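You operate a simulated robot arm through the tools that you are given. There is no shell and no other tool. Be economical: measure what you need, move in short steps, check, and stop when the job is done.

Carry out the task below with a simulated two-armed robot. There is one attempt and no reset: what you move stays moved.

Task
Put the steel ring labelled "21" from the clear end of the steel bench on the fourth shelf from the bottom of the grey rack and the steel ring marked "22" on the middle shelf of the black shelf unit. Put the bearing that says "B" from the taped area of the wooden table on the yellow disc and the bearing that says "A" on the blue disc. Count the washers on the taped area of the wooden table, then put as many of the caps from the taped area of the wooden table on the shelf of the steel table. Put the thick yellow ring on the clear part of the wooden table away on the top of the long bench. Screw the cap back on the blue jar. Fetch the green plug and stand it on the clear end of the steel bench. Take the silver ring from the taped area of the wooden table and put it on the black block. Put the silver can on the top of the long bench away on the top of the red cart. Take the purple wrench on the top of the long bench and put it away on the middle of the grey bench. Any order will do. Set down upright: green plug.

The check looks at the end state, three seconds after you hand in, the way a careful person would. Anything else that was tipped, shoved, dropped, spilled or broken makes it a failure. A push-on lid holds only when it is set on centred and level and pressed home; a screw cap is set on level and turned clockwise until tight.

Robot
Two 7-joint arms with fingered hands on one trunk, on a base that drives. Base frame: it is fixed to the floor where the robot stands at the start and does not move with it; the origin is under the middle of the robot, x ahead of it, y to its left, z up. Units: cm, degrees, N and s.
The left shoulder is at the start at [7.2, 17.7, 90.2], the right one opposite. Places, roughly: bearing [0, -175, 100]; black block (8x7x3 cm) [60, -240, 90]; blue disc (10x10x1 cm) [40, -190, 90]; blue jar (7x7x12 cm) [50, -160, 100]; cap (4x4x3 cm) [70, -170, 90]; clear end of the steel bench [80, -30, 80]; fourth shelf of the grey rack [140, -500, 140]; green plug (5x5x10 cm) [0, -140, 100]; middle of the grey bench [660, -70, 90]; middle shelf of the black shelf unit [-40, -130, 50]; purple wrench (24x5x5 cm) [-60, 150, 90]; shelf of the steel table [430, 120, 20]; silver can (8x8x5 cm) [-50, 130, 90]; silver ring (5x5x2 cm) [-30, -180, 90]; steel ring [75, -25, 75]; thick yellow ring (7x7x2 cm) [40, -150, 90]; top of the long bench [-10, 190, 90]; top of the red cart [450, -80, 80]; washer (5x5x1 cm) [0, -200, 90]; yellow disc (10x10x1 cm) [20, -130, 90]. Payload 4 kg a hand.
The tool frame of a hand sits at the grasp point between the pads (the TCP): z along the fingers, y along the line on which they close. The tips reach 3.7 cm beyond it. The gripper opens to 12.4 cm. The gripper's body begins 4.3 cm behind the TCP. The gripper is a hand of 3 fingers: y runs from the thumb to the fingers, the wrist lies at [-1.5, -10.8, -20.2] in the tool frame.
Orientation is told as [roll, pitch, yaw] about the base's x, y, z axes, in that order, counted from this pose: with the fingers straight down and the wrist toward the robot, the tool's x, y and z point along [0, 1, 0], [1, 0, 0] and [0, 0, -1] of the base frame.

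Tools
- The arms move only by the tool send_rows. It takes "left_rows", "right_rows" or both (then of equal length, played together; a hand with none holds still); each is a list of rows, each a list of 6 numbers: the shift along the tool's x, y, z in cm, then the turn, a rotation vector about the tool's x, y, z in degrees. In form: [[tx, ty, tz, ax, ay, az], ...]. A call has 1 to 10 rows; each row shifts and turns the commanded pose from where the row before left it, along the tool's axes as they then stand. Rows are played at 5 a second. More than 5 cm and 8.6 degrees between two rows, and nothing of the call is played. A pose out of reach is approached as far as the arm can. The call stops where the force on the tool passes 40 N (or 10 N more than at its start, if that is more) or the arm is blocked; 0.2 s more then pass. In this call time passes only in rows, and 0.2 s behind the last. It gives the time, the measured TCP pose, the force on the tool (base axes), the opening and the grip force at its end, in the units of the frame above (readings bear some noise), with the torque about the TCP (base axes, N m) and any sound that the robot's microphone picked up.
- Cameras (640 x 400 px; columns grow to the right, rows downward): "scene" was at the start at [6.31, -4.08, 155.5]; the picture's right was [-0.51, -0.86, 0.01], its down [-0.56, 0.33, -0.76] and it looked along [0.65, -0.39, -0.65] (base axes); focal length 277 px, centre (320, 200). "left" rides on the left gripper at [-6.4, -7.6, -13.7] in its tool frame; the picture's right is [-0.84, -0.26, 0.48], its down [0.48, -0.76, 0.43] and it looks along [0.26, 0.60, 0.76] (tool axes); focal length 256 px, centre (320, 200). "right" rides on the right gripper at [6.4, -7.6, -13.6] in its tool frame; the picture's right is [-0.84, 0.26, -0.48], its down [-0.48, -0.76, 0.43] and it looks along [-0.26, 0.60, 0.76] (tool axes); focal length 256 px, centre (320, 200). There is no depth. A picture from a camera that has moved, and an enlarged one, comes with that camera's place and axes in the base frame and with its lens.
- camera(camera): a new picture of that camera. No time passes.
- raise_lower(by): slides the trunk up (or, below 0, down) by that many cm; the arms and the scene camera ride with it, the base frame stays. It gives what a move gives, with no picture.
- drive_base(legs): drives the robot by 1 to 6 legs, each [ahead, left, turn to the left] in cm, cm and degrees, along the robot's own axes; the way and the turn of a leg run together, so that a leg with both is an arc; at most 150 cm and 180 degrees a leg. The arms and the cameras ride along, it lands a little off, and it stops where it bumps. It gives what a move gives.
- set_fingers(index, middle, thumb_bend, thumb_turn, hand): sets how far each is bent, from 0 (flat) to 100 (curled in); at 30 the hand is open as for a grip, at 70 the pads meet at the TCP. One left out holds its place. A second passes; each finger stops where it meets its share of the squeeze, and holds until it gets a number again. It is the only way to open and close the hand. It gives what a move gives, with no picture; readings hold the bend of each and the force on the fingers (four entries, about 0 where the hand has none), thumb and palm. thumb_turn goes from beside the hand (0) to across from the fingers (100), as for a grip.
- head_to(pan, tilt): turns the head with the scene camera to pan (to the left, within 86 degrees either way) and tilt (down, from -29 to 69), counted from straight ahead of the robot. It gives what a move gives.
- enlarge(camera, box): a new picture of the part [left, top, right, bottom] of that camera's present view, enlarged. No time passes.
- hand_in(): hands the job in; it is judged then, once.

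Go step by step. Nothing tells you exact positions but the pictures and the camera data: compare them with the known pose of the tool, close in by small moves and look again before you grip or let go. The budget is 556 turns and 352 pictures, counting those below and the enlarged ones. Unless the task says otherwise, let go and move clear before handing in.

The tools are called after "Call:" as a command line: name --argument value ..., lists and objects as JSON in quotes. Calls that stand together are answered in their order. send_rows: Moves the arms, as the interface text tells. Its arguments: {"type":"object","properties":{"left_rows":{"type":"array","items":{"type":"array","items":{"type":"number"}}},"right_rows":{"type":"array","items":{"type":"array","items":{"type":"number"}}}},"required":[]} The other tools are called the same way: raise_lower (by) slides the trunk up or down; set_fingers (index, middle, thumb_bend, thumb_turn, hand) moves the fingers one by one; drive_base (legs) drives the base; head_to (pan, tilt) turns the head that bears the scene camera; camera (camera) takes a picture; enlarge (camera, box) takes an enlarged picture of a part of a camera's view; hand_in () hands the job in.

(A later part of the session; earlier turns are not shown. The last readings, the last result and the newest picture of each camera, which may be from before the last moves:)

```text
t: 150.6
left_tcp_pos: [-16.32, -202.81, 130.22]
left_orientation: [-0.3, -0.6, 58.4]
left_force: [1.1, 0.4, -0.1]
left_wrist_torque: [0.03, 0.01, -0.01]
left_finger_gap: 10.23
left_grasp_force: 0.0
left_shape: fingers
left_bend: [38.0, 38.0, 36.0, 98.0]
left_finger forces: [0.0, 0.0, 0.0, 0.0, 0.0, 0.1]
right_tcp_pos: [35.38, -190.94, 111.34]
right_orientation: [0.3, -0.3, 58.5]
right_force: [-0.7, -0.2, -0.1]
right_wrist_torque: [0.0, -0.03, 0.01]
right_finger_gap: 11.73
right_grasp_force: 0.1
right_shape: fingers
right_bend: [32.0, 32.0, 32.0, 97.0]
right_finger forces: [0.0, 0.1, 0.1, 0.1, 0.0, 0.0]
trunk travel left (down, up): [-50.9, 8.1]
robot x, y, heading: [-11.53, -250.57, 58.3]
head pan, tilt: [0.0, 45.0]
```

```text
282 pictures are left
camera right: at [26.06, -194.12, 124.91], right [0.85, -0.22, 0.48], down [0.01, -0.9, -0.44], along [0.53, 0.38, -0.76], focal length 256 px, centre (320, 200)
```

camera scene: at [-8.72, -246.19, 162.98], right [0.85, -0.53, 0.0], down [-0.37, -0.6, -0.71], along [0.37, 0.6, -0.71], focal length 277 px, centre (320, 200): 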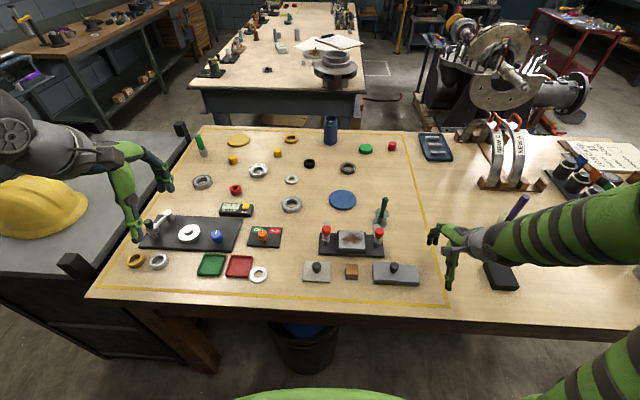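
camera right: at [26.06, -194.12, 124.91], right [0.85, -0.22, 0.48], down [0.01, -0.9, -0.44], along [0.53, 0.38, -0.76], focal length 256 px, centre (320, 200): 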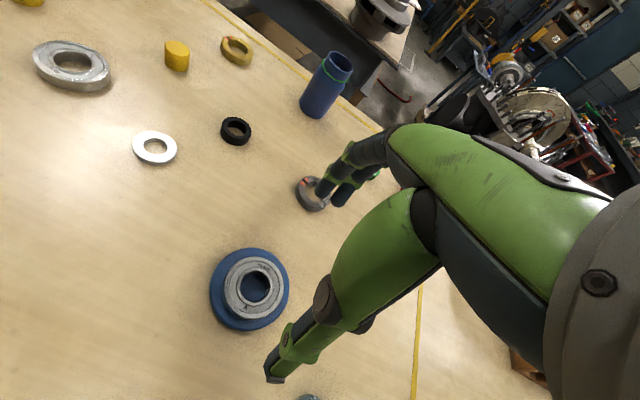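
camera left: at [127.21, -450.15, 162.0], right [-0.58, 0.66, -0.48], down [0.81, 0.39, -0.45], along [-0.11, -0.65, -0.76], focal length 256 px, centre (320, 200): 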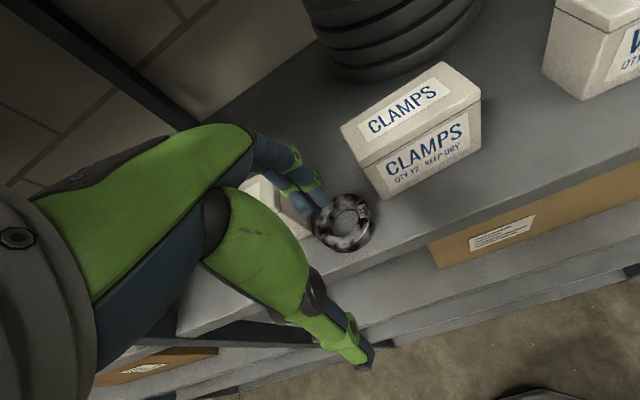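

Bearing A sits centred on the blue disc. Next the silver ring: it sits between a gold ring and a black board, so I'll grip it sideways. Move the left hand above it and yaw +90°.

Call:
send_rows --left_rows '[[4, 3, 0, 0, 0, 0], [4, 3, 0, 0, 0, 0], [4, 3, 1, 0, 0, 0], [4, 3, 1, 0, 0, 0], [2.4, 0, 3, 0, 0, 0]]'

Call:
send_rows --left_rows '[[0, 0, 1, 0, 0, -8.2], [0, 0, 1, 0, 0, -8.2], [0, 0, 1, 0, 0, -8.2], [0, 0, 1, 0, 0, -8.2], [0, 0, 1, 0, 0, -8.2], [0, 0, 0, 0, 0, -8.2], [0, 0, 0, 0, 0, -8.2], [0, 0, 0, 0, 0, -8.2], [0, 0, 0, 0, 0, -8.2], [0, 0, 0, 0, 0, -8.2]]'

Call:
camera --camera "left"

Call:
camera --camera "scene"

```text
refused: row 3 steps farther than a row can; nothing moved
```

```text
t: 152.8
left_tcp_pos: [-16.16, -202.62, 125.14]
left_orientation: [-0.5, 0.2, 140.7]
left_force: [0.1, 0.1, 0.0]
left_wrist_torque: [0.01, 0.02, 0.01]
left_finger_gap: 10.22
left_grasp_force: 0.0
left_shape: fingers
left_bend: [38.0, 38.0, 36.0, 98.0]
left_finger forces: [0.0, 0.0, 0.0, 0.0, 0.0, 0.0]
right_tcp_pos: [35.45, -190.85, 111.06]
right_orientation: [0.1, -0.1, 58.5]
right_force: [-0.5, 0.3, -0.6]
right_wrist_torque: [0.02, 0.0, 0.02]
right_finger_gap: 11.74
right_grasp_force: 0.0
right_shape: fingers
right_bend: [32.0, 32.0, 32.0, 97.0]
right_finger forces: [0.0, 0.1, 0.0, 0.0, 0.0, 0.1]
trunk travel left (down, up): [-50.9, 8.1]
robot x, y, heading: [-11.38, -251.01, 58.3]
head pan, tilt: [0.0, 45.0]
```

```text
281 pictures are left
camera left: at [-6.48, -202.62, 138.87], right [0.73, 0.49, -0.47], down [0.28, -0.85, -0.44], along [-0.62, 0.19, -0.77], focal length 256 px, centre (320, 200)
```

left: 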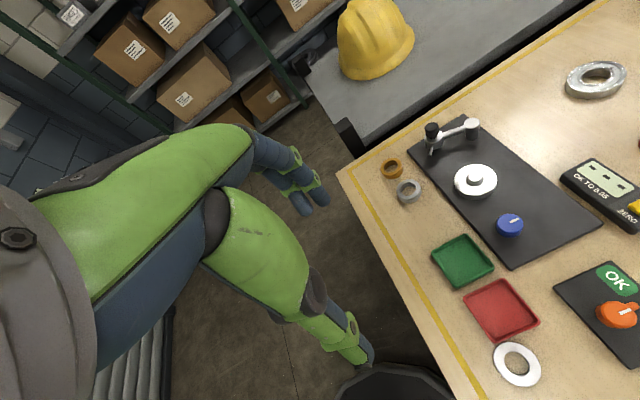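

```text
280 pictures are left
camera scene: at [-8.81, -246.3, 162.99], right [0.85, -0.53, 0.0], down [-0.37, -0.6, -0.71], along [0.37, 0.6, -0.71], focal length 277 px, centre (320, 200)
```

scene: 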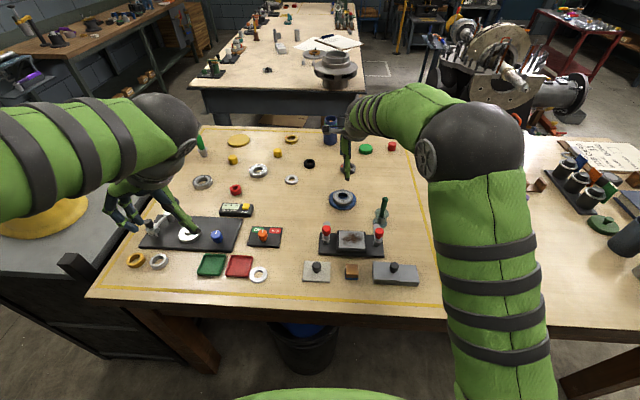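

The ring triangulates to (-25.7,-182.7). Move over it and pre-close slightly.

Call:
send_rows --left_rows '[[-1.9, 4, 2, 0, 0, 0], [-1.9, 4, 2, 0, 0, 0], [-1.9, 4, 2, 0, 0, 0], [-1.9, 4, 2, 0, 0, 0], [-1.8, 4, 2, 0, 0, 0]]'

Call:
set_fingers --hand "left" --index 43 --middle 43 --thumb_bend 42

Call:
camera --camera "left"

```text
t: 153.9
left_tcp_pos: [-25.69, -182.48, 115.17]
left_orientation: [-0.4, 0.2, 140.4]
left_force: [0.5, 0.6, -0.2]
left_wrist_torque: [0.02, 0.04, -0.02]
left_finger_gap: 10.21
left_grasp_force: 0.1
left_shape: fingers
left_bend: [38.0, 38.0, 36.0, 98.0]
left_finger forces: [0.1, 0.0, 0.1, 0.0, 0.1, 0.0]
right_tcp_pos: [35.35, -190.73, 111.16]
right_orientation: [0.3, -0.2, 58.5]
right_force: [-0.4, 0.0, -0.1]
right_wrist_torque: [0.0, 0.02, 0.02]
right_finger_gap: 11.73
right_grasp_force: 0.0
right_shape: fingers
right_bend: [32.0, 32.0, 32.0, 97.0]
right_finger forces: [0.1, 0.1, 0.1, 0.1, 0.0, 0.1]
trunk travel left (down, up): [-50.9, 8.1]
robot x, y, heading: [-11.42, -250.81, 58.4]
head pan, tilt: [0.0, 45.0]
```

```text
t: 154.9
left_tcp_pos: [-25.64, -182.57, 115.33]
left_orientation: [-0.5, 0.2, 140.4]
left_force: [-0.4, 0.3, -0.2]
left_wrist_torque: [0.01, -0.01, 0.0]
left_finger_gap: 8.58
left_grasp_force: 0.0
left_shape: fingers
left_bend: [43.0, 43.0, 42.0, 98.0]
left_finger forces: [0.0, 0.0, 0.1, 0.0, 0.0, 0.0]
right_tcp_pos: [35.31, -190.89, 111.11]
right_orientation: [0.3, -0.3, 58.5]
right_force: [-0.1, -0.3, 0.4]
right_wrist_torque: [-0.01, 0.0, -0.03]
right_finger_gap: 11.72
right_grasp_force: 0.1
right_shape: fingers
right_bend: [32.0, 32.0, 32.0, 97.0]
right_finger forces: [0.1, 0.0, 0.0, 0.0, 0.1, 0.0]
trunk travel left (down, up): [-50.9, 8.1]
robot x, y, heading: [-11.37, -251.18, 58.1]
head pan, tilt: [0.0, 45.0]
```

```text
279 pictures are left
camera left: at [-15.93, -182.66, 128.94], right [0.74, 0.48, -0.47], down [0.28, -0.85, -0.44], along [-0.62, 0.19, -0.77], focal length 256 px, centre (320, 200)
```

left: 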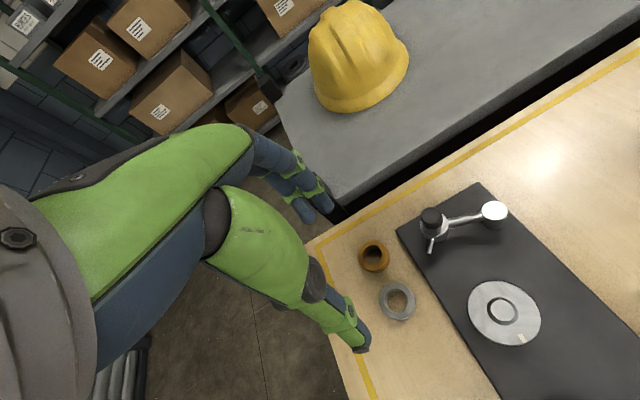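

The gold ring blocks the sideways grip (1.7 cm gap) while the board edge is 5 cm from the ring centre; gripping fore-aft with narrow opening is better. Rotate back.

Call:
send_rows --left_rows '[[0, 0, 0, 0, 0, 8.2], [0, 0, 0, 0, 0, 8.2], [0, 0, 0, 0, 0, 8.2], [0, 0, 0, 0, 0, 8.2], [0, 0, 0, 0, 0, 8.2], [0, 0, 0, 0, 0, 8.2], [0, 0, 0, 0, 0, 8.2], [0, 0, 0, 0, 0, 8.2], [0, 0, 0, 0, 0, 8.2], [0, 0, 0, 0, 0, 8.2]]'

Call:
send_rows --left_rows '[[0, -1.2, 4, 0, 0, 0], [0, 0, 4, 0, 0, 0]]'

Call:
camera --camera "left"

```text
t: 157.2
left_tcp_pos: [-25.67, -182.6, 115.33]
left_orientation: [-0.3, -0.7, 58.4]
left_force: [-1.0, 0.6, 0.3]
left_wrist_torque: [0.01, 0.01, -0.01]
left_finger_gap: 8.57
left_grasp_force: 0.0
left_shape: fingers
left_bend: [43.0, 43.0, 42.0, 98.0]
left_finger forces: [0.1, 0.1, 0.1, 0.0, 0.0, 0.0]
right_tcp_pos: [35.38, -190.93, 111.08]
right_orientation: [0.2, -0.2, 58.5]
right_force: [0.1, 1.5, -0.3]
right_wrist_torque: [0.02, 0.0, -0.02]
right_finger_gap: 11.73
right_grasp_force: 0.1
right_shape: fingers
right_bend: [32.0, 32.0, 32.0, 97.0]
right_finger forces: [0.0, 0.0, 0.0, 0.0, 0.0, 0.1]
trunk travel left (down, up): [-50.9, 8.1]
robot x, y, heading: [-11.57, -250.67, 58.2]
head pan, tilt: [0.0, 45.0]
```

```text
t: 157.8
left_tcp_pos: [-26.18, -183.59, 107.11]
left_orientation: [-0.3, -0.5, 58.6]
left_force: [0.1, -0.5, 0.4]
left_wrist_torque: [-0.02, -0.03, -0.01]
left_finger_gap: 8.57
left_grasp_force: 0.1
left_shape: fingers
left_bend: [43.0, 43.0, 42.0, 98.0]
left_finger forces: [0.0, 0.0, 0.1, 0.0, 0.1, 0.1]
right_tcp_pos: [35.49, -190.87, 111.12]
right_orientation: [0.2, -0.2, 58.5]
right_force: [1.0, 0.5, 0.1]
right_wrist_torque: [-0.01, -0.03, 0.02]
right_finger_gap: 11.73
right_grasp_force: 0.1
right_shape: fingers
right_bend: [32.0, 32.0, 32.0, 97.0]
right_finger forces: [0.0, 0.0, 0.0, 0.0, 0.0, 0.0]
trunk travel left (down, up): [-50.9, 8.1]
robot x, y, heading: [-11.58, -250.75, 58.4]
head pan, tilt: [0.0, 45.0]
```

```text
278 pictures are left
camera left: at [-24.81, -193.44, 120.69], right [0.58, -0.65, -0.48], down [-0.8, -0.39, -0.44], along [0.1, 0.65, -0.76], focal length 256 px, centre (320, 200)
```

left: 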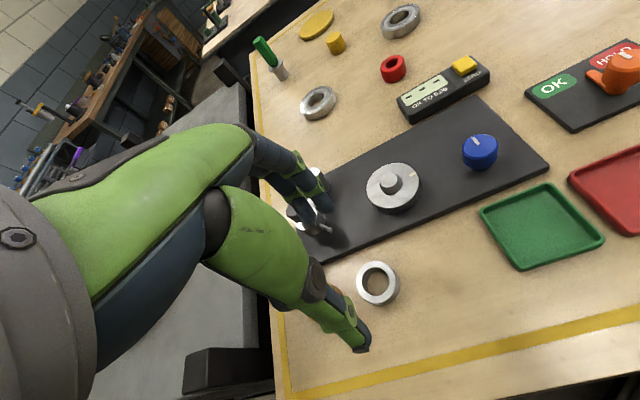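

The ring is at (-25.7,-182.7), hand slightly behind as intended. Descend.

Call:
send_rows --left_rows '[[0, 0, 4, 0, 0, 0], [0, 0, 4, 0, 0, 0], [0, 0, 2, 0, 0, 0], [0, 0, 1, 0, 0, 0]]'

Call:
camera --camera "left"

```text
t: 158.8
left_tcp_pos: [-25.83, -183.58, 96.24]
left_orientation: [-0.3, -0.5, 58.4]
left_force: [-0.3, 0.1, 0.5]
left_wrist_torque: [0.01, 0.01, 0.01]
left_finger_gap: 8.54
left_grasp_force: 0.0
left_shape: fingers
left_bend: [43.0, 43.0, 42.0, 98.0]
left_finger forces: [0.0, 0.0, 0.1, 0.0, 0.0, 0.0]
right_tcp_pos: [35.57, -190.78, 111.19]
right_orientation: [0.2, -0.2, 58.5]
right_force: [-0.2, -0.9, 0.3]
right_wrist_torque: [0.04, 0.04, 0.02]
right_finger_gap: 11.73
right_grasp_force: 0.0
right_shape: fingers
right_bend: [32.0, 32.0, 32.0, 98.0]
right_finger forces: [0.0, 0.1, 0.1, 0.1, 0.1, 0.0]
trunk travel left (down, up): [-50.9, 8.1]
robot x, y, heading: [-11.47, -250.91, 58.3]
head pan, tilt: [0.0, 45.0]
```

```text
277 pictures are left
camera left: at [-24.63, -193.44, 109.73], right [0.58, -0.66, -0.48], down [-0.81, -0.39, -0.44], along [0.1, 0.65, -0.76], focal length 256 px, centre (320, 200)
```

left: 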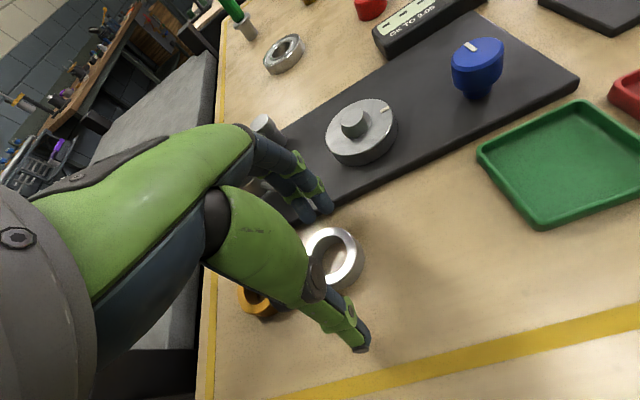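

Fingers hover at the board's edge; shift back 0.7 then lower slightly and close.

Call:
send_rows --left_rows '[[-0.2, -0.7, 0, 0, 0, 0], [0, 0, 0.5, 0, 0, 0]]'

Call:
camera --camera "left"

```text
t: 159.3
left_tcp_pos: [-26.19, -184.15, 95.71]
left_orientation: [-0.2, -0.5, 58.4]
left_force: [-0.2, 0.0, -1.5]
left_wrist_torque: [0.02, -0.01, 0.0]
left_finger_gap: 8.54
left_grasp_force: 0.0
left_shape: fingers
left_bend: [43.0, 43.0, 42.0, 98.0]
left_finger forces: [0.0, 0.1, 0.0, 0.0, 0.0, 0.1]
right_tcp_pos: [35.47, -190.85, 111.19]
right_orientation: [0.2, -0.2, 58.6]
right_force: [-0.3, 0.4, 0.6]
right_wrist_torque: [0.01, 0.02, 0.01]
right_finger_gap: 11.73
right_grasp_force: 0.0
right_shape: fingers
right_bend: [32.0, 32.0, 32.0, 98.0]
right_finger forces: [0.0, 0.0, 0.1, 0.0, 0.0, 0.0]
trunk travel left (down, up): [-50.9, 8.1]
robot x, y, heading: [-11.28, -250.7, 58.3]
head pan, tilt: [0.0, 45.0]
```

```text
276 pictures are left
camera left: at [-24.93, -194.13, 109.2], right [0.58, -0.65, -0.48], down [-0.81, -0.39, -0.44], along [0.1, 0.65, -0.76], focal length 256 px, centre (320, 200)
```

left: 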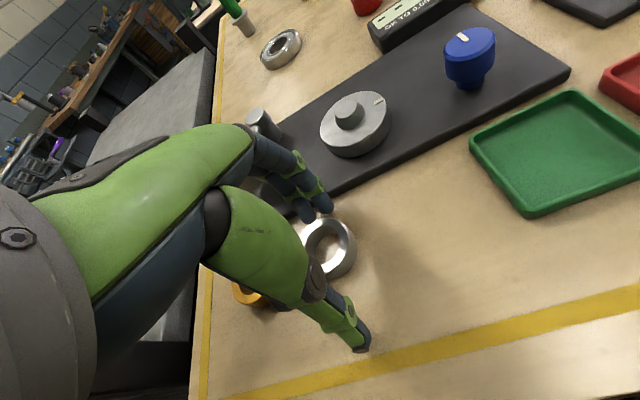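

Clear of the board and the gold ring. Close.

Call:
set_fingers --hand "left" --index 75 --middle 75 --thumb_bend 75

Call:
camera --camera "left"

```text
t: 160.3
left_tcp_pos: [-26.16, -184.38, 95.72]
left_orientation: [-0.3, -0.6, 58.3]
left_force: [0.3, 0.3, 1.0]
left_wrist_torque: [0.05, -0.06, 0.0]
left_finger_gap: 3.85
left_grasp_force: 19.5
left_shape: fingers
left_bend: [61.0, 60.0, 60.0, 96.0]
left_finger forces: [9.1, 11.6, 0.0, 0.0, 18.8, 0.1]
right_tcp_pos: [35.49, -190.86, 111.19]
right_orientation: [0.2, -0.1, 58.5]
right_force: [0.2, 0.7, 0.3]
right_wrist_torque: [0.0, 0.03, -0.03]
right_finger_gap: 11.71
right_grasp_force: 0.0
right_shape: fingers
right_bend: [32.0, 32.0, 32.0, 98.0]
right_finger forces: [0.1, 0.0, 0.0, 0.1, 0.1, 0.1]
trunk travel left (down, up): [-50.9, 8.1]
robot x, y, heading: [-11.45, -250.83, 58.3]
head pan, tilt: [0.0, 45.0]
```

```text
275 pictures are left
camera left: at [-24.92, -194.13, 109.22], right [0.58, -0.65, -0.48], down [-0.81, -0.39, -0.44], along [0.1, 0.65, -0.76], focal length 256 px, centre (320, 200)
```

left: 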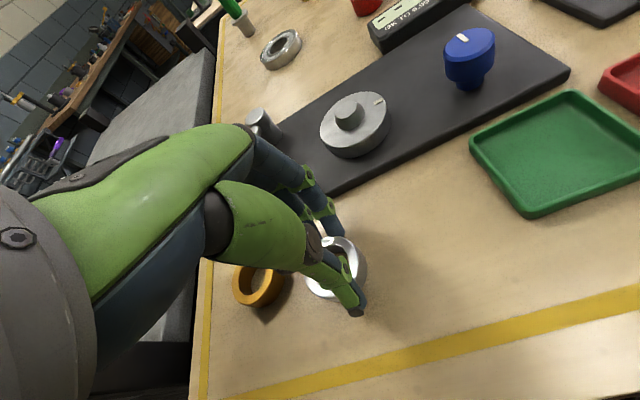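

Gripped slightly off-centre (3.85 cm chord). Lift gently and check it holds.

Call:
send_rows --left_rows '[[0, 0, -1, 0, 0, 0], [0, 0, -2, 0, 0, 0], [0, 0, -3, 0, 0, 0], [0, 0, -4, 0, 0, 0]]'

Call:
camera --camera "left"

```text
t: 161.3
left_tcp_pos: [-26.28, -184.32, 105.76]
left_orientation: [-0.4, -0.6, 58.5]
left_force: [-0.1, -0.2, -0.5]
left_wrist_torque: [0.04, 0.02, 0.01]
left_finger_gap: 3.84
left_grasp_force: 19.3
left_shape: fingers
left_bend: [61.0, 60.0, 60.0, 96.0]
left_finger forces: [8.7, 10.9, 0.1, 0.0, 18.3, 0.0]
right_tcp_pos: [35.21, -190.95, 111.26]
right_orientation: [0.2, -0.2, 58.5]
right_force: [-0.4, 0.1, -0.3]
right_wrist_torque: [0.03, 0.02, 0.01]
right_finger_gap: 11.73
right_grasp_force: 0.0
right_shape: fingers
right_bend: [32.0, 32.0, 32.0, 98.0]
right_finger forces: [0.1, 0.1, 0.1, 0.1, 0.0, 0.0]
trunk travel left (down, up): [-50.9, 8.1]
robot x, y, heading: [-11.54, -250.79, 58.3]
head pan, tilt: [0.0, 45.0]
```

```text
274 pictures are left
camera left: at [-25.03, -194.17, 119.28], right [0.58, -0.65, -0.48], down [-0.8, -0.39, -0.45], along [0.1, 0.65, -0.76], focal length 256 px, centre (320, 200)
```

left: 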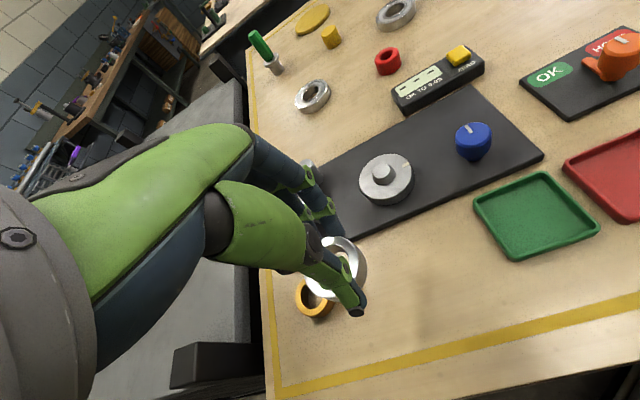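

Holding well. Raise both hands, pull the right hand back, back up 10 and strafe 76 cm right towards the black block.

Call:
send_rows --left_rows '[[0, 0, -4.5, 0, 0, 0], [0, 0, -4.5, 0, 0, 0], [0, 0, -4.5, 0, 0, 0], [0, 0, 0, 0, 0, 0], [0, 0, 0, 0, 0, 0], [0, 0, 0, 0, 0, 0], [0, 0, 0, 0, 0, 0], [0, 0, 0, 0, 0, 0]]' --right_rows '[[0, 0, -4.5, 0, 0, 0], [0, 0, -4.5, 0, 0, 0], [0, 0, -4.5, 0, 0, 0], [0, -4.5, 0, 0, 0, 0], [0, -4.5, 0, 0, 0, 0], [0, -4.5, 0, 0, 0, 0], [-2, -4.5, 0, 0, 0, 0], [-2, -4.5, 0, 0, 0, 0]]'

Call:
drive_base --legs '[[-10, 0, 0], [0, -76, 0]]'

Call:
camera --camera "scene"

Call:
camera --camera "left"

```text
t: 163.2
left_tcp_pos: [-26.57, -184.42, 119.25]
left_orientation: [-0.2, -0.7, 58.5]
left_force: [0.0, 0.5, -0.7]
left_wrist_torque: [0.02, 0.0, -0.04]
left_finger_gap: 3.84
left_grasp_force: 18.4
left_shape: fingers
left_bend: [61.0, 61.0, 60.0, 96.0]
left_finger forces: [8.7, 10.8, 0.0, 0.0, 18.0, 0.0]
right_tcp_pos: [26.97, -212.47, 124.61]
right_orientation: [0.2, -0.3, 58.5]
right_force: [0.0, -0.8, 0.8]
right_wrist_torque: [0.03, 0.04, 0.02]
right_finger_gap: 11.74
right_grasp_force: 0.0
right_shape: fingers
right_bend: [32.0, 32.0, 32.0, 98.0]
right_finger forces: [0.0, 0.1, 0.1, 0.1, 0.0, 0.0]
trunk travel left (down, up): [-50.9, 8.1]
robot x, y, heading: [-11.43, -250.86, 58.2]
head pan, tilt: [0.0, 45.0]
```

```text
t: 168.0
left_tcp_pos: [32.37, -232.5, 119.24]
left_orientation: [-0.4, -0.5, 59.0]
left_force: [-0.1, -0.3, -1.3]
left_wrist_torque: [0.0, 0.0, 0.0]
left_finger_gap: 3.81
left_grasp_force: 18.6
left_shape: fingers
left_bend: [61.0, 61.0, 60.0, 96.0]
left_finger forces: [8.8, 10.8, 0.0, 0.0, 17.8, 0.0]
right_tcp_pos: [86.01, -259.96, 124.63]
right_orientation: [0.1, -0.1, 59.1]
right_force: [1.0, -0.1, 0.5]
right_wrist_torque: [-0.02, 0.06, -0.01]
right_finger_gap: 11.75
right_grasp_force: 0.1
right_shape: fingers
right_bend: [32.0, 32.0, 32.0, 98.0]
right_finger forces: [0.0, 0.0, 0.0, 0.0, 0.0, 0.1]
trunk travel left (down, up): [-50.9, 8.1]
robot x, y, heading: [47.64, -298.93, 58.7]
head pan, tilt: [0.0, 45.0]
```

```text
273 pictures are left
camera scene: at [50.5, -294.36, 162.99], right [0.86, -0.52, 0.0], down [-0.37, -0.6, -0.71], along [0.37, 0.6, -0.71], focal length 277 px, centre (320, 200)
```

scene: 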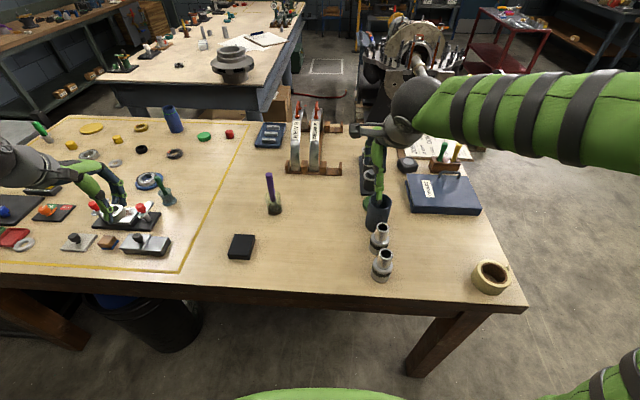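

```text
272 pictures are left
camera left: at [33.61, -242.35, 132.72], right [0.59, -0.65, -0.48], down [-0.8, -0.4, -0.44], along [0.1, 0.65, -0.76], focal length 256 px, centre (320, 200)
```

left: 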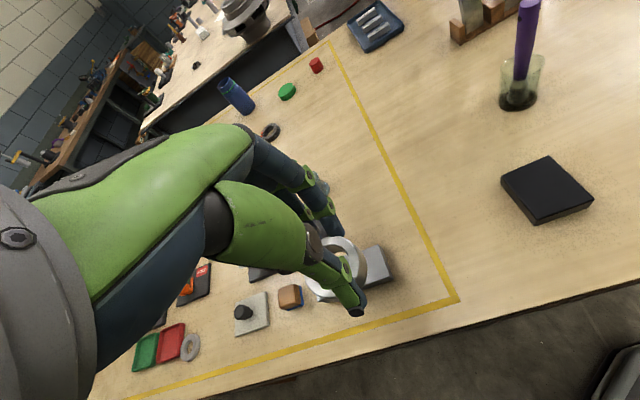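

Block top centre is about (55.6,-239.8). Move the left hand over it.

Call:
send_rows --left_rows '[[-4.5, 1.3, 1, 0, 0, 0], [-4.5, 1.3, 1, 0, 0, 0], [-4.5, 1.3, 1, 0, 0, 0], [-4.5, 1.3, 1, 0, 0, 0], [-4.5, 1.3, 1, 0, 0, 0], [-0.7, 0, 4, 0, 0, 0]]'

Call:
camera --camera "left"

Call:
enlarge --camera "scene" --box '[190, 180, 310, 280]'

```text
t: 169.4
left_tcp_pos: [55.47, -238.76, 110.31]
left_orientation: [-0.3, -0.6, 58.8]
left_force: [-0.7, 0.6, 0.0]
left_wrist_torque: [0.04, -0.02, -0.01]
left_finger_gap: 3.79
left_grasp_force: 18.8
left_shape: fingers
left_bend: [61.0, 61.0, 60.0, 96.0]
left_finger forces: [8.6, 10.7, 0.0, 0.0, 17.4, 0.1]
right_tcp_pos: [85.93, -259.88, 124.51]
right_orientation: [0.1, -0.1, 59.1]
right_force: [0.7, -0.5, -0.2]
right_wrist_torque: [0.01, -0.01, 0.02]
right_finger_gap: 11.71
right_grasp_force: 0.0
right_shape: fingers
right_bend: [32.0, 32.0, 32.0, 98.0]
right_finger forces: [0.0, 0.0, 0.0, 0.1, 0.1, 0.0]
trunk travel left (down, up): [-50.9, 8.1]
robot x, y, heading: [48.01, -298.39, 58.7]
head pan, tilt: [0.0, 45.0]
```

```text
271 pictures are left
camera left: at [56.86, -248.66, 123.86], right [0.59, -0.65, -0.48], down [-0.8, -0.4, -0.44], along [0.1, 0.65, -0.76], focal length 256 px, centre (320, 200)
```

left: 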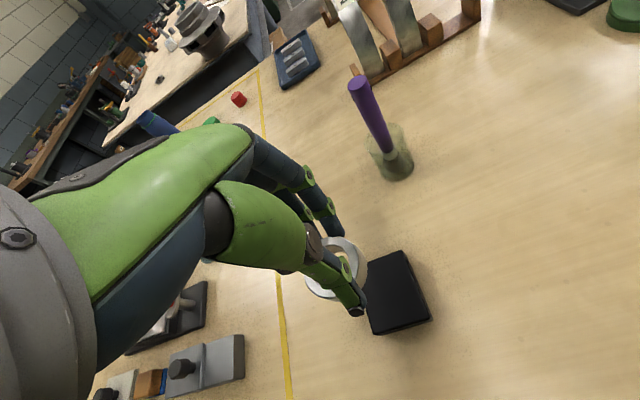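

```text
4.00 times, centred on (250, 230) of scene
camera zoom: at [50.45, -294.25, 162.99], right [0.86, -0.52, 0.0], down [-0.37, -0.61, -0.71], along [0.37, 0.6, -0.71], focal length 1110 px, centre (600, 80)
```

zoom: 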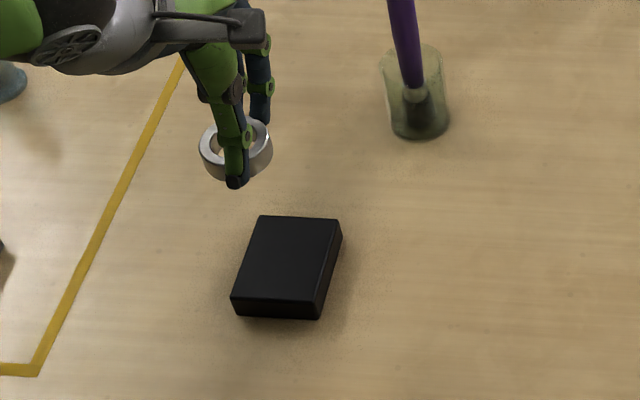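

Offset ≈1 cm right needed. Move and lower to just above the block.

Call:
send_rows --left_rows '[[-1, 0.3, 4, 0, 0, 0], [0, 0, 4, 0, 0, 0], [0, 0, 2, 0, 0, 0], [0, 0, 0.7, 0, 0, 0]]'

Call:
camera --camera "left"

Call:
enlarge --camera "scene" --box '[210, 200, 290, 270]'

```text
t: 170.4
left_tcp_pos: [56.72, -239.06, 99.68]
left_orientation: [-0.3, -0.5, 59.1]
left_force: [-0.2, -0.3, -1.0]
left_wrist_torque: [-0.03, 0.01, -0.02]
left_finger_gap: 3.77
left_grasp_force: 18.9
left_shape: fingers
left_bend: [61.0, 61.0, 60.0, 96.0]
left_finger forces: [8.7, 10.7, 0.0, 0.0, 17.3, 0.1]
right_tcp_pos: [85.93, -259.93, 124.47]
right_orientation: [0.1, -0.2, 59.2]
right_force: [0.0, 0.1, 0.6]
right_wrist_torque: [-0.01, 0.04, 0.02]
right_finger_gap: 11.74
right_grasp_force: 0.1
right_shape: fingers
right_bend: [32.0, 32.0, 32.0, 98.0]
right_finger forces: [0.0, 0.1, 0.1, 0.0, 0.1, 0.0]
trunk travel left (down, up): [-50.9, 8.1]
robot x, y, heading: [47.88, -298.69, 59.1]
head pan, tilt: [0.0, 45.0]
```

```text
269 pictures are left
camera left: at [58.03, -248.84, 113.19], right [0.59, -0.65, -0.48], down [-0.8, -0.4, -0.44], along [0.1, 0.65, -0.76], focal length 256 px, centre (320, 200)
```

left: 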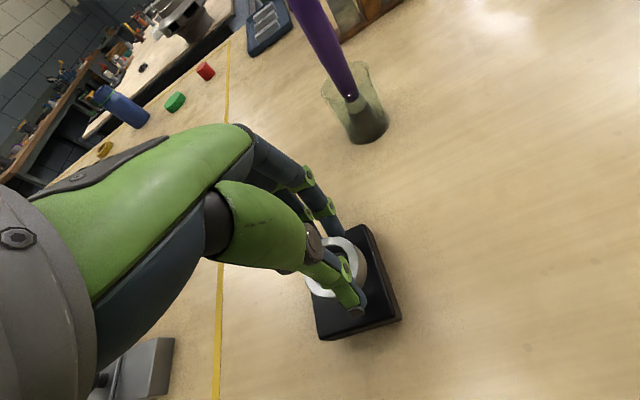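

```text
5.71 times, centred on (250, 235) of scene
camera zoom: at [50.44, -294.31, 162.99], right [0.86, -0.52, 0.0], down [-0.37, -0.6, -0.71], along [0.37, 0.6, -0.71], focal length 1585 px, centre (720, 0)
```

zoom: 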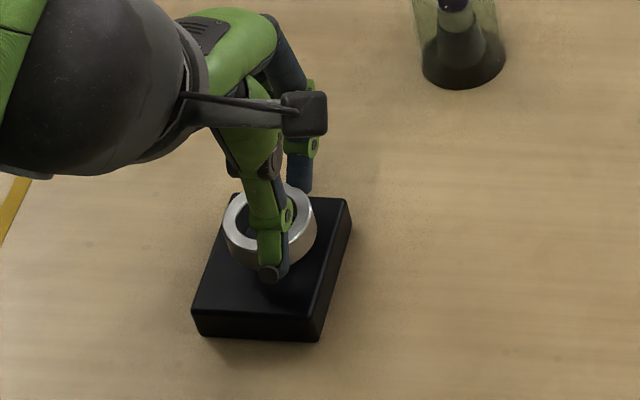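

Slightly forward of centre; shift back 0.7 and lower to contact.

Call:
send_rows --left_rows '[[0, -0.7, 0.4, 0, 0, 0], [0, 0, 0.4, 0, 0, 0], [0, 0, 0.3, 0, 0, 0], [0, 0, 0.3, 0, 0, 0]]'

```text
t: 171.4
left_tcp_pos: [56.42, -239.53, 98.25]
left_orientation: [-0.3, -0.5, 59.0]
left_force: [0.2, -0.3, -1.8]
left_wrist_torque: [0.02, -0.02, -0.01]
left_finger_gap: 3.8
left_grasp_force: 18.3
left_shape: fingers
left_bend: [61.0, 61.0, 60.0, 96.0]
left_finger forces: [8.6, 10.8, 0.1, 0.0, 17.2, 0.1]
right_tcp_pos: [85.97, -259.86, 124.61]
right_orientation: [0.3, -0.1, 59.2]
right_force: [-0.6, -0.1, -0.8]
right_wrist_torque: [0.04, -0.01, -0.03]
right_finger_gap: 11.73
right_grasp_force: 0.0
right_shape: fingers
right_bend: [32.0, 32.0, 32.0, 98.0]
right_finger forces: [0.0, 0.1, 0.0, 0.1, 0.0, 0.0]
trunk travel left (down, up): [-50.9, 8.1]
robot x, y, heading: [47.87, -299.01, 58.9]
head pan, tilt: [0.0, 45.0]
```

Call:
send_rows --left_rows '[[0, 0, 0.3, 0, 0, 0], [0, 0, 0.3, 0, 0, 0], [0, 0, 0.3, 0, 0, 0]]'

Call:
enlarge --camera "scene" --box '[210, 200, 290, 270]'

```text
t: 172.2
left_tcp_pos: [56.35, -239.55, 97.97]
left_orientation: [-0.3, -1.3, 58.9]
left_force: [-3.0, -4.6, 25.6]
left_wrist_torque: [-0.57, 0.22, -0.02]
left_finger_gap: 3.83
left_grasp_force: 24.4
left_shape: fingers
left_bend: [62.0, 61.0, 59.0, 96.0]
left_finger forces: [8.7, 10.4, 0.0, 0.0, 31.4, 0.0]
right_tcp_pos: [85.92, -260.07, 124.62]
right_orientation: [0.2, -0.4, 59.1]
right_force: [0.6, 1.0, -0.6]
right_wrist_torque: [0.0, -0.02, 0.0]
right_finger_gap: 11.73
right_grasp_force: 0.0
right_shape: fingers
right_bend: [32.0, 32.0, 32.0, 98.0]
right_finger forces: [0.0, 0.1, 0.0, 0.0, 0.0, 0.0]
trunk travel left (down, up): [-50.9, 8.1]
robot x, y, heading: [47.67, -298.52, 59.0]
head pan, tilt: [0.0, 45.0]
stopped in row 3 (left hand): the force on the tool passed its limit at 44 N (the readings are from after the stop); the commanded pose is now the measured one
```

```text
5.71 times, centred on (250, 235) of scene
camera zoom: at [50.38, -294.53, 163.01], right [0.86, -0.52, 0.0], down [-0.37, -0.6, -0.71], along [0.37, 0.61, -0.71], focal length 1585 px, centre (720, 0)
```

zoom: 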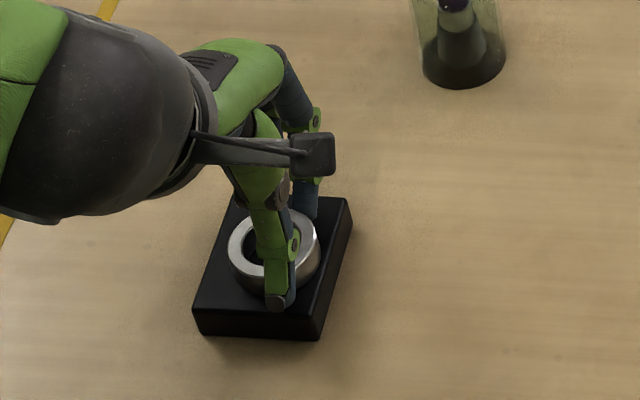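

Contact and well centred. Ease off, release, lift.

Call:
send_rows --left_rows '[[0, 0, -0.3, 0, 0, 0]]'

Call:
set_fingers --hand "left" --index 42 --middle 42 --thumb_bend 42

Call:
send_rows --left_rows '[[0, 0, -2, 0, 0, 0], [0, 0, -4, 0, 0, 0], [0, 0, -4.5, 0, 0, 0], [0, 0, -4.5, 0, 0, 0], [0, 0, -4.5, 0, 0, 0], [0, -3, -4, 0, 0, 0]]'

Call:
enlarge --camera "scene" --box '[210, 200, 290, 270]'

```text
t: 172.6
left_tcp_pos: [56.52, -239.53, 98.11]
left_orientation: [-0.1, -1.1, 58.9]
left_force: [-1.4, -1.7, 13.2]
left_wrist_torque: [-0.25, 0.03, -0.02]
left_finger_gap: 3.8
left_grasp_force: 22.1
left_shape: fingers
left_bend: [62.0, 61.0, 59.0, 96.0]
left_finger forces: [9.4, 10.9, 0.0, 0.0, 23.8, 0.1]
right_tcp_pos: [85.84, -260.05, 124.56]
right_orientation: [0.1, -0.2, 59.1]
right_force: [0.8, -0.3, 0.2]
right_wrist_torque: [0.03, 0.0, -0.01]
right_finger_gap: 11.75
right_grasp_force: 0.1
right_shape: fingers
right_bend: [32.0, 32.0, 32.0, 98.0]
right_finger forces: [0.0, 0.0, 0.0, 0.0, 0.1, 0.0]
trunk travel left (down, up): [-50.9, 8.1]
robot x, y, heading: [48.11, -298.47, 58.7]
head pan, tilt: [0.0, 45.0]
```

```text
t: 173.6
left_tcp_pos: [56.45, -239.41, 97.95]
left_orientation: [-0.3, -1.1, 59.0]
left_force: [0.3, 0.4, -0.1]
left_wrist_torque: [-0.02, 0.03, -0.01]
left_finger_gap: 8.68
left_grasp_force: 0.0
left_shape: fingers
left_bend: [42.0, 42.0, 42.0, 97.0]
left_finger forces: [0.1, 0.1, 0.0, 0.0, 0.1, 0.1]
right_tcp_pos: [85.85, -259.96, 124.65]
right_orientation: [0.3, -0.3, 59.1]
right_force: [0.4, 0.5, -0.4]
right_wrist_torque: [0.0, -0.01, 0.0]
right_finger_gap: 11.73
right_grasp_force: 0.1
right_shape: fingers
right_bend: [32.0, 32.0, 32.0, 98.0]
right_finger forces: [0.0, 0.1, 0.0, 0.0, 0.1, 0.0]
trunk travel left (down, up): [-50.9, 8.1]
robot x, y, heading: [47.82, -298.63, 58.6]
head pan, tilt: [0.0, 45.0]
```

```text
t: 175.0
left_tcp_pos: [54.47, -242.49, 121.63]
left_orientation: [-0.2, -1.1, 58.9]
left_force: [0.1, 0.1, 0.4]
left_wrist_torque: [-0.02, 0.01, 0.02]
left_finger_gap: 8.69
left_grasp_force: 0.1
left_shape: fingers
left_bend: [42.0, 42.0, 42.0, 98.0]
left_finger forces: [0.0, 0.1, 0.1, 0.0, 0.2, 0.0]
right_tcp_pos: [85.79, -260.06, 124.66]
right_orientation: [0.2, -0.3, 59.2]
right_force: [-0.4, -0.9, -0.1]
right_wrist_torque: [0.02, -0.02, -0.01]
right_finger_gap: 11.73
right_grasp_force: 0.1
right_shape: fingers
right_bend: [32.0, 32.0, 32.0, 98.0]
right_finger forces: [0.1, 0.1, 0.0, 0.0, 0.0, 0.1]
trunk travel left (down, up): [-50.9, 8.1]
robot x, y, heading: [47.69, -298.7, 58.9]
head pan, tilt: [0.0, 45.0]
```

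```text
5.71 times, centred on (250, 235) of scene
camera zoom: at [50.36, -294.51, 163.0], right [0.86, -0.52, 0.0], down [-0.37, -0.6, -0.71], along [0.37, 0.61, -0.71], focal length 1585 px, centre (720, 0)
```

zoom: 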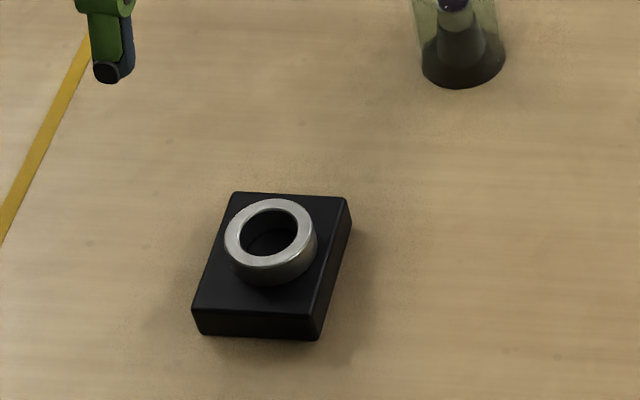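

The silver ring rests on the black block. Next I go round the right end of the table to its near side. First strafe right and drive forward.

Call:
drive_base --legs '[[0, -112, 0], [140, 0, 0]]'

Call:
head_to --pan 45 --tilt 25

Call:
camera --camera "scene"

Call:
head_to --pan -20 --tilt 25

Call:
camera --camera "scene"

```text
t: 187.3
left_tcp_pos: [221.29, -179.52, 121.38]
left_orientation: [-0.3, -1.1, 59.4]
left_force: [0.3, -0.2, -0.3]
left_wrist_torque: [-0.01, -0.02, 0.01]
left_finger_gap: 8.71
left_grasp_force: 0.0
left_shape: fingers
left_bend: [42.0, 42.0, 42.0, 98.0]
left_finger forces: [0.0, 0.1, 0.0, 0.0, 0.0, 0.0]
right_tcp_pos: [252.81, -196.83, 124.48]
right_orientation: [0.2, -0.2, 59.6]
right_force: [-0.2, -0.3, 0.0]
right_wrist_torque: [-0.01, 0.03, 0.01]
right_finger_gap: 11.72
right_grasp_force: 0.0
right_shape: fingers
right_bend: [32.0, 32.0, 32.0, 98.0]
right_finger forces: [0.0, 0.0, 0.1, 0.0, 0.0, 0.0]
trunk travel left (down, up): [-50.9, 8.1]
robot x, y, heading: [214.96, -235.93, 59.4]
head pan, tilt: [0.0, 45.0]
```

```text
t: 188.4
left_tcp_pos: [221.35, -179.48, 121.45]
left_orientation: [-0.3, -0.9, 59.3]
left_force: [-0.2, 0.1, 0.0]
left_wrist_torque: [0.02, -0.02, 0.01]
left_finger_gap: 8.7
left_grasp_force: 0.0
left_shape: fingers
left_bend: [42.0, 42.0, 42.0, 98.0]
left_finger forces: [0.1, 0.0, 0.1, 0.0, 0.0, 0.1]
right_tcp_pos: [252.69, -196.88, 124.56]
right_orientation: [0.2, -0.2, 59.5]
right_force: [-0.1, 0.1, 0.1]
right_wrist_torque: [-0.04, 0.0, 0.02]
right_finger_gap: 11.72
right_grasp_force: 0.1
right_shape: fingers
right_bend: [32.0, 32.0, 32.0, 98.0]
right_finger forces: [0.0, 0.0, 0.0, 0.0, 0.0, 0.0]
trunk travel left (down, up): [-50.9, 8.1]
robot x, y, heading: [215.23, -235.9, 59.4]
head pan, tilt: [45.0, 25.0]
```

```text
265 pictures are left
camera scene: at [211.16, -229.63, 166.05], right [0.97, 0.25, 0.0], down [0.1, -0.41, -0.91], along [-0.22, 0.88, -0.42], focal length 277 px, centre (320, 200)
```

scene: 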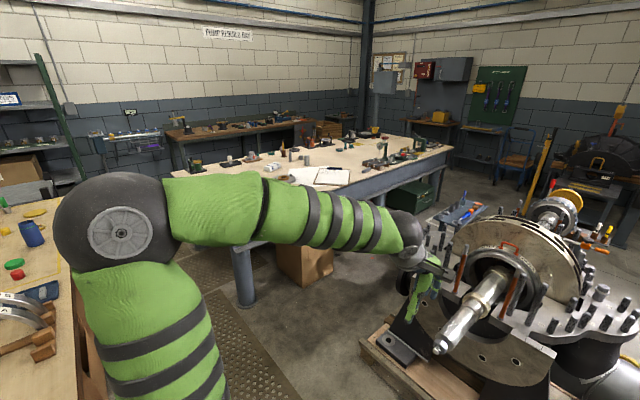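

```text
t: 189.8
left_tcp_pos: [221.33, -179.58, 121.42]
left_orientation: [-0.4, -1.0, 59.5]
left_force: [0.5, 0.2, -1.0]
left_wrist_torque: [-0.01, -0.01, -0.04]
left_finger_gap: 8.71
left_grasp_force: 0.0
left_shape: fingers
left_bend: [42.0, 42.0, 42.0, 98.0]
left_finger forces: [0.0, 0.0, 0.0, 0.1, 0.1, 0.1]
right_tcp_pos: [252.82, -196.86, 124.66]
right_orientation: [0.2, -0.2, 59.5]
right_force: [0.5, -0.4, -0.7]
right_wrist_torque: [0.0, -0.04, -0.01]
right_finger_gap: 11.75
right_grasp_force: 0.0
right_shape: fingers
right_bend: [32.0, 32.0, 32.0, 98.0]
right_finger forces: [0.0, 0.0, 0.0, 0.0, 0.1, 0.0]
trunk travel left (down, up): [-50.9, 8.1]
robot x, y, heading: [215.24, -236.03, 59.4]
head pan, tilt: [-20.0, 25.0]
```

```text
264 pictures are left
camera scene: at [220.55, -232.72, 166.05], right [0.63, -0.77, 0.0], down [-0.33, -0.27, -0.91], along [0.7, 0.57, -0.42], focal length 277 px, centre (320, 200)
```

scene: 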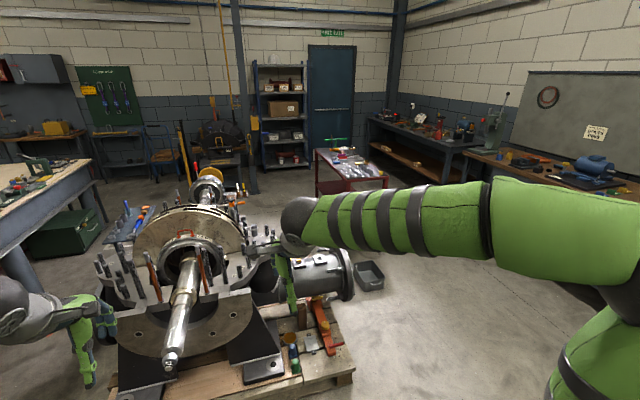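

The engine shaft is close ahead, so I back off a bit, raise the trunk and turn right 180° through the open area, then check the aisle.

Call:
raise_lower --by 8

Call:
drive_base --legs '[[-15, 0, 0], [0, 0, -90], [0, 0, -91]]'

Call:
head_to --pan -85 --tilt 35

Call:
camera --camera "scene"

```text
t: 190.9
left_tcp_pos: [221.32, -179.45, 129.44]
left_orientation: [-0.3, -0.9, 59.5]
left_force: [-0.2, -0.1, 0.3]
left_wrist_torque: [0.03, 0.0, -0.02]
left_finger_gap: 8.72
left_grasp_force: 0.0
left_shape: fingers
left_bend: [42.0, 42.0, 42.0, 98.0]
left_finger forces: [0.1, 0.0, 0.0, 0.0, 0.0, 0.0]
right_tcp_pos: [252.77, -196.85, 132.55]
right_orientation: [0.3, -0.3, 59.5]
right_force: [-0.3, -0.5, 0.8]
right_wrist_torque: [-0.04, -0.01, 0.0]
right_finger_gap: 11.71
right_grasp_force: 0.0
right_shape: fingers
right_bend: [32.0, 32.0, 32.0, 98.0]
right_finger forces: [0.0, 0.1, 0.0, 0.0, 0.1, 0.0]
trunk travel left (down, up): [-58.9, 0.1]
robot x, y, heading: [215.12, -236.07, 59.3]
head pan, tilt: [-20.0, 25.0]
```

```text
t: 200.0
left_tcp_pos: [200.24, -305.63, 129.5]
left_orientation: [-0.3, -1.0, -121.5]
left_force: [0.0, -0.2, -0.8]
left_wrist_torque: [0.03, 0.02, 0.0]
left_finger_gap: 8.71
left_grasp_force: 0.0
left_shape: fingers
left_bend: [42.0, 42.0, 42.0, 98.0]
left_finger forces: [0.0, 0.0, 0.0, 0.0, 0.0, 0.1]
right_tcp_pos: [168.99, -287.76, 132.52]
right_orientation: [0.2, -0.2, -121.3]
right_force: [-0.7, -0.7, -0.4]
right_wrist_torque: [-0.02, -0.02, 0.02]
right_finger_gap: 11.73
right_grasp_force: 0.1
right_shape: fingers
right_bend: [32.0, 32.0, 32.0, 98.0]
right_finger forces: [0.0, 0.1, 0.1, 0.0, 0.0, 0.1]
trunk travel left (down, up): [-58.9, 0.1]
robot x, y, heading: [207.32, -248.98, -121.7]
head pan, tilt: [-20.0, 25.0]
```

```text
t: 201.3
left_tcp_pos: [200.31, -305.59, 129.42]
left_orientation: [-0.3, -1.0, -121.5]
left_force: [0.6, -0.3, 0.0]
left_wrist_torque: [-0.01, -0.02, -0.02]
left_finger_gap: 8.68
left_grasp_force: 0.1
left_shape: fingers
left_bend: [42.0, 42.0, 42.0, 98.0]
left_finger forces: [0.0, 0.0, 0.0, 0.0, 0.0, 0.1]
right_tcp_pos: [169.03, -287.63, 132.65]
right_orientation: [0.1, -0.2, -121.4]
right_force: [0.8, 0.4, 0.3]
right_wrist_torque: [0.02, 0.0, 0.02]
right_finger_gap: 11.76
right_grasp_force: 0.0
right_shape: fingers
right_bend: [32.0, 32.0, 32.0, 98.0]
right_finger forces: [0.1, 0.0, 0.0, 0.0, 0.1, 0.0]
trunk travel left (down, up): [-58.9, 0.1]
robot x, y, heading: [207.28, -249.05, -121.9]
head pan, tilt: [-85.0, 35.0]
```

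```text
263 pictures are left
camera scene: at [200.94, -242.46, 172.48], right [0.45, 0.89, 0.0], down [0.51, -0.26, -0.82], along [-0.73, 0.37, -0.57], focal length 277 px, centre (320, 200)
```

scene: 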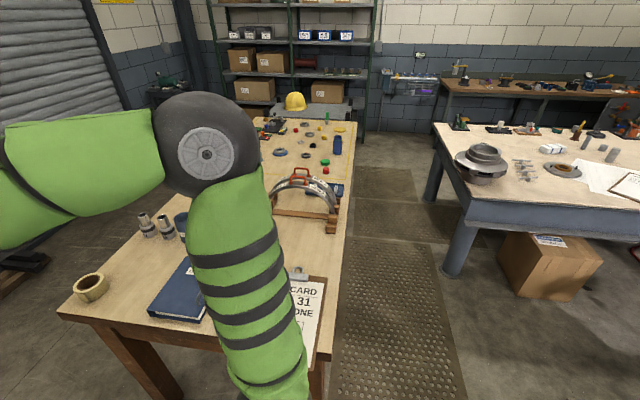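

The aisle is clear. Back up to its centre and strafe right along it.

Call:
drive_base --legs '[[-45, 0, 0]]'

Call:
drive_base --legs '[[0, -100, 0]]'

Call:
camera --camera "scene"

```text
t: 204.1
left_tcp_pos: [224.07, -266.96, 129.5]
left_orientation: [-0.3, -1.0, -121.5]
left_force: [0.1, 0.7, 0.8]
left_wrist_torque: [-0.04, 0.01, 0.01]
left_finger_gap: 8.68
left_grasp_force: 0.0
left_shape: fingers
left_bend: [42.0, 42.0, 42.0, 98.0]
left_finger forces: [0.0, 0.0, 0.0, 0.1, 0.1, 0.0]
right_tcp_pos: [192.88, -249.11, 132.63]
right_orientation: [0.2, -0.2, -121.6]
right_force: [0.1, 0.2, 0.8]
right_wrist_torque: [0.03, -0.02, -0.01]
right_finger_gap: 11.73
right_grasp_force: 0.0
right_shape: fingers
right_bend: [32.0, 32.0, 32.0, 98.0]
right_finger forces: [0.0, 0.0, 0.0, 0.1, 0.1, 0.0]
trunk travel left (down, up): [-58.9, 0.1]
robot x, y, heading: [230.9, -210.54, -121.7]
head pan, tilt: [-85.0, 35.0]
```

```text
t: 209.3
left_tcp_pos: [138.48, -214.11, 129.61]
left_orientation: [-0.3, -1.0, -121.9]
left_force: [0.8, -0.2, -0.9]
left_wrist_torque: [0.0, -0.03, 0.01]
left_finger_gap: 8.69
left_grasp_force: 0.0
left_shape: fingers
left_bend: [42.0, 42.0, 42.0, 98.0]
left_finger forces: [0.0, 0.0, 0.0, 0.1, 0.0, 0.1]
right_tcp_pos: [107.37, -195.86, 132.71]
right_orientation: [0.2, -0.2, -121.7]
right_force: [-0.2, 0.3, -0.2]
right_wrist_torque: [-0.01, 0.02, 0.01]
right_finger_gap: 11.76
right_grasp_force: 0.0
right_shape: fingers
right_bend: [32.0, 32.0, 32.0, 98.0]
right_finger forces: [0.0, 0.0, 0.0, 0.0, 0.1, 0.0]
trunk travel left (down, up): [-58.9, 0.1]
robot x, y, heading: [145.91, -157.32, -122.0]
head pan, tilt: [-85.0, 35.0]
```

```text
262 pictures are left
camera scene: at [139.62, -150.84, 172.97], right [0.46, 0.89, 0.0], down [0.51, -0.26, -0.82], along [-0.73, 0.37, -0.57], focal length 277 px, centre (320, 200)
```

scene: 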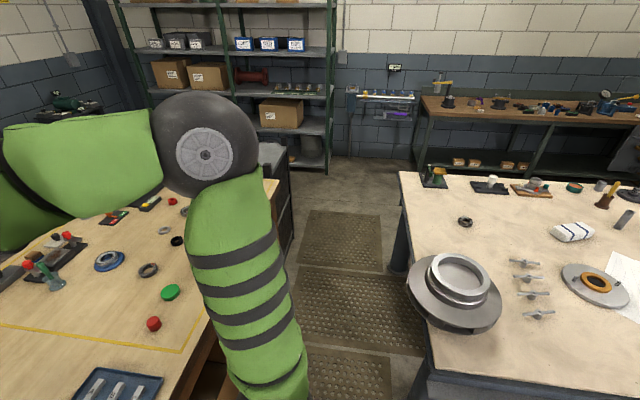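

The aisle narrows near the impeller; I look down more steeply to measure it before going on.

Call:
head_to --pan -86 --tilt 60

Call:
camera --camera "scene"

```text
t: 210.2
left_tcp_pos: [138.6, -214.01, 129.24]
left_orientation: [-0.3, -1.0, -121.8]
left_force: [0.1, 1.0, -0.5]
left_wrist_torque: [-0.01, 0.0, -0.02]
left_finger_gap: 8.69
left_grasp_force: 0.1
left_shape: fingers
left_bend: [42.0, 42.0, 42.0, 98.0]
left_finger forces: [0.1, 0.0, 0.0, 0.0, 0.1, 0.0]
right_tcp_pos: [107.41, -195.93, 132.39]
right_orientation: [0.2, -0.2, -121.8]
right_force: [0.0, -0.5, -0.9]
right_wrist_torque: [-0.03, -0.01, -0.02]
right_finger_gap: 11.75
right_grasp_force: 0.0
right_shape: fingers
right_bend: [32.0, 32.0, 32.0, 98.0]
right_finger forces: [0.0, 0.1, 0.0, 0.1, 0.0, 0.0]
trunk travel left (down, up): [-58.9, 0.1]
robot x, y, heading: [145.62, -157.16, -122.0]
head pan, tilt: [-85.9, 60.0]
```

```text
261 pictures are left
camera scene: at [141.62, -151.75, 169.55], right [0.47, 0.88, 0.0], down [0.76, -0.41, -0.5], along [-0.44, 0.24, -0.87], focal length 277 px, centre (320, 200)
```

scene: 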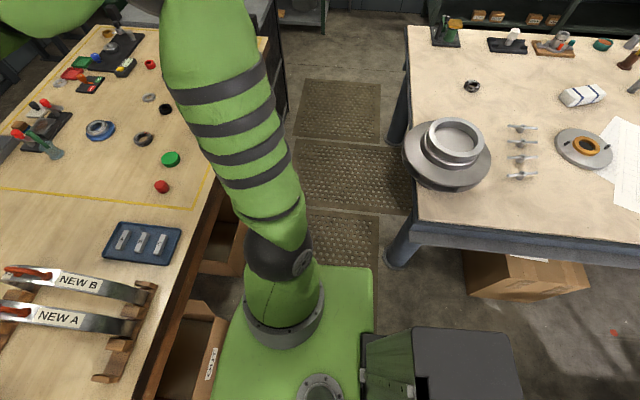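

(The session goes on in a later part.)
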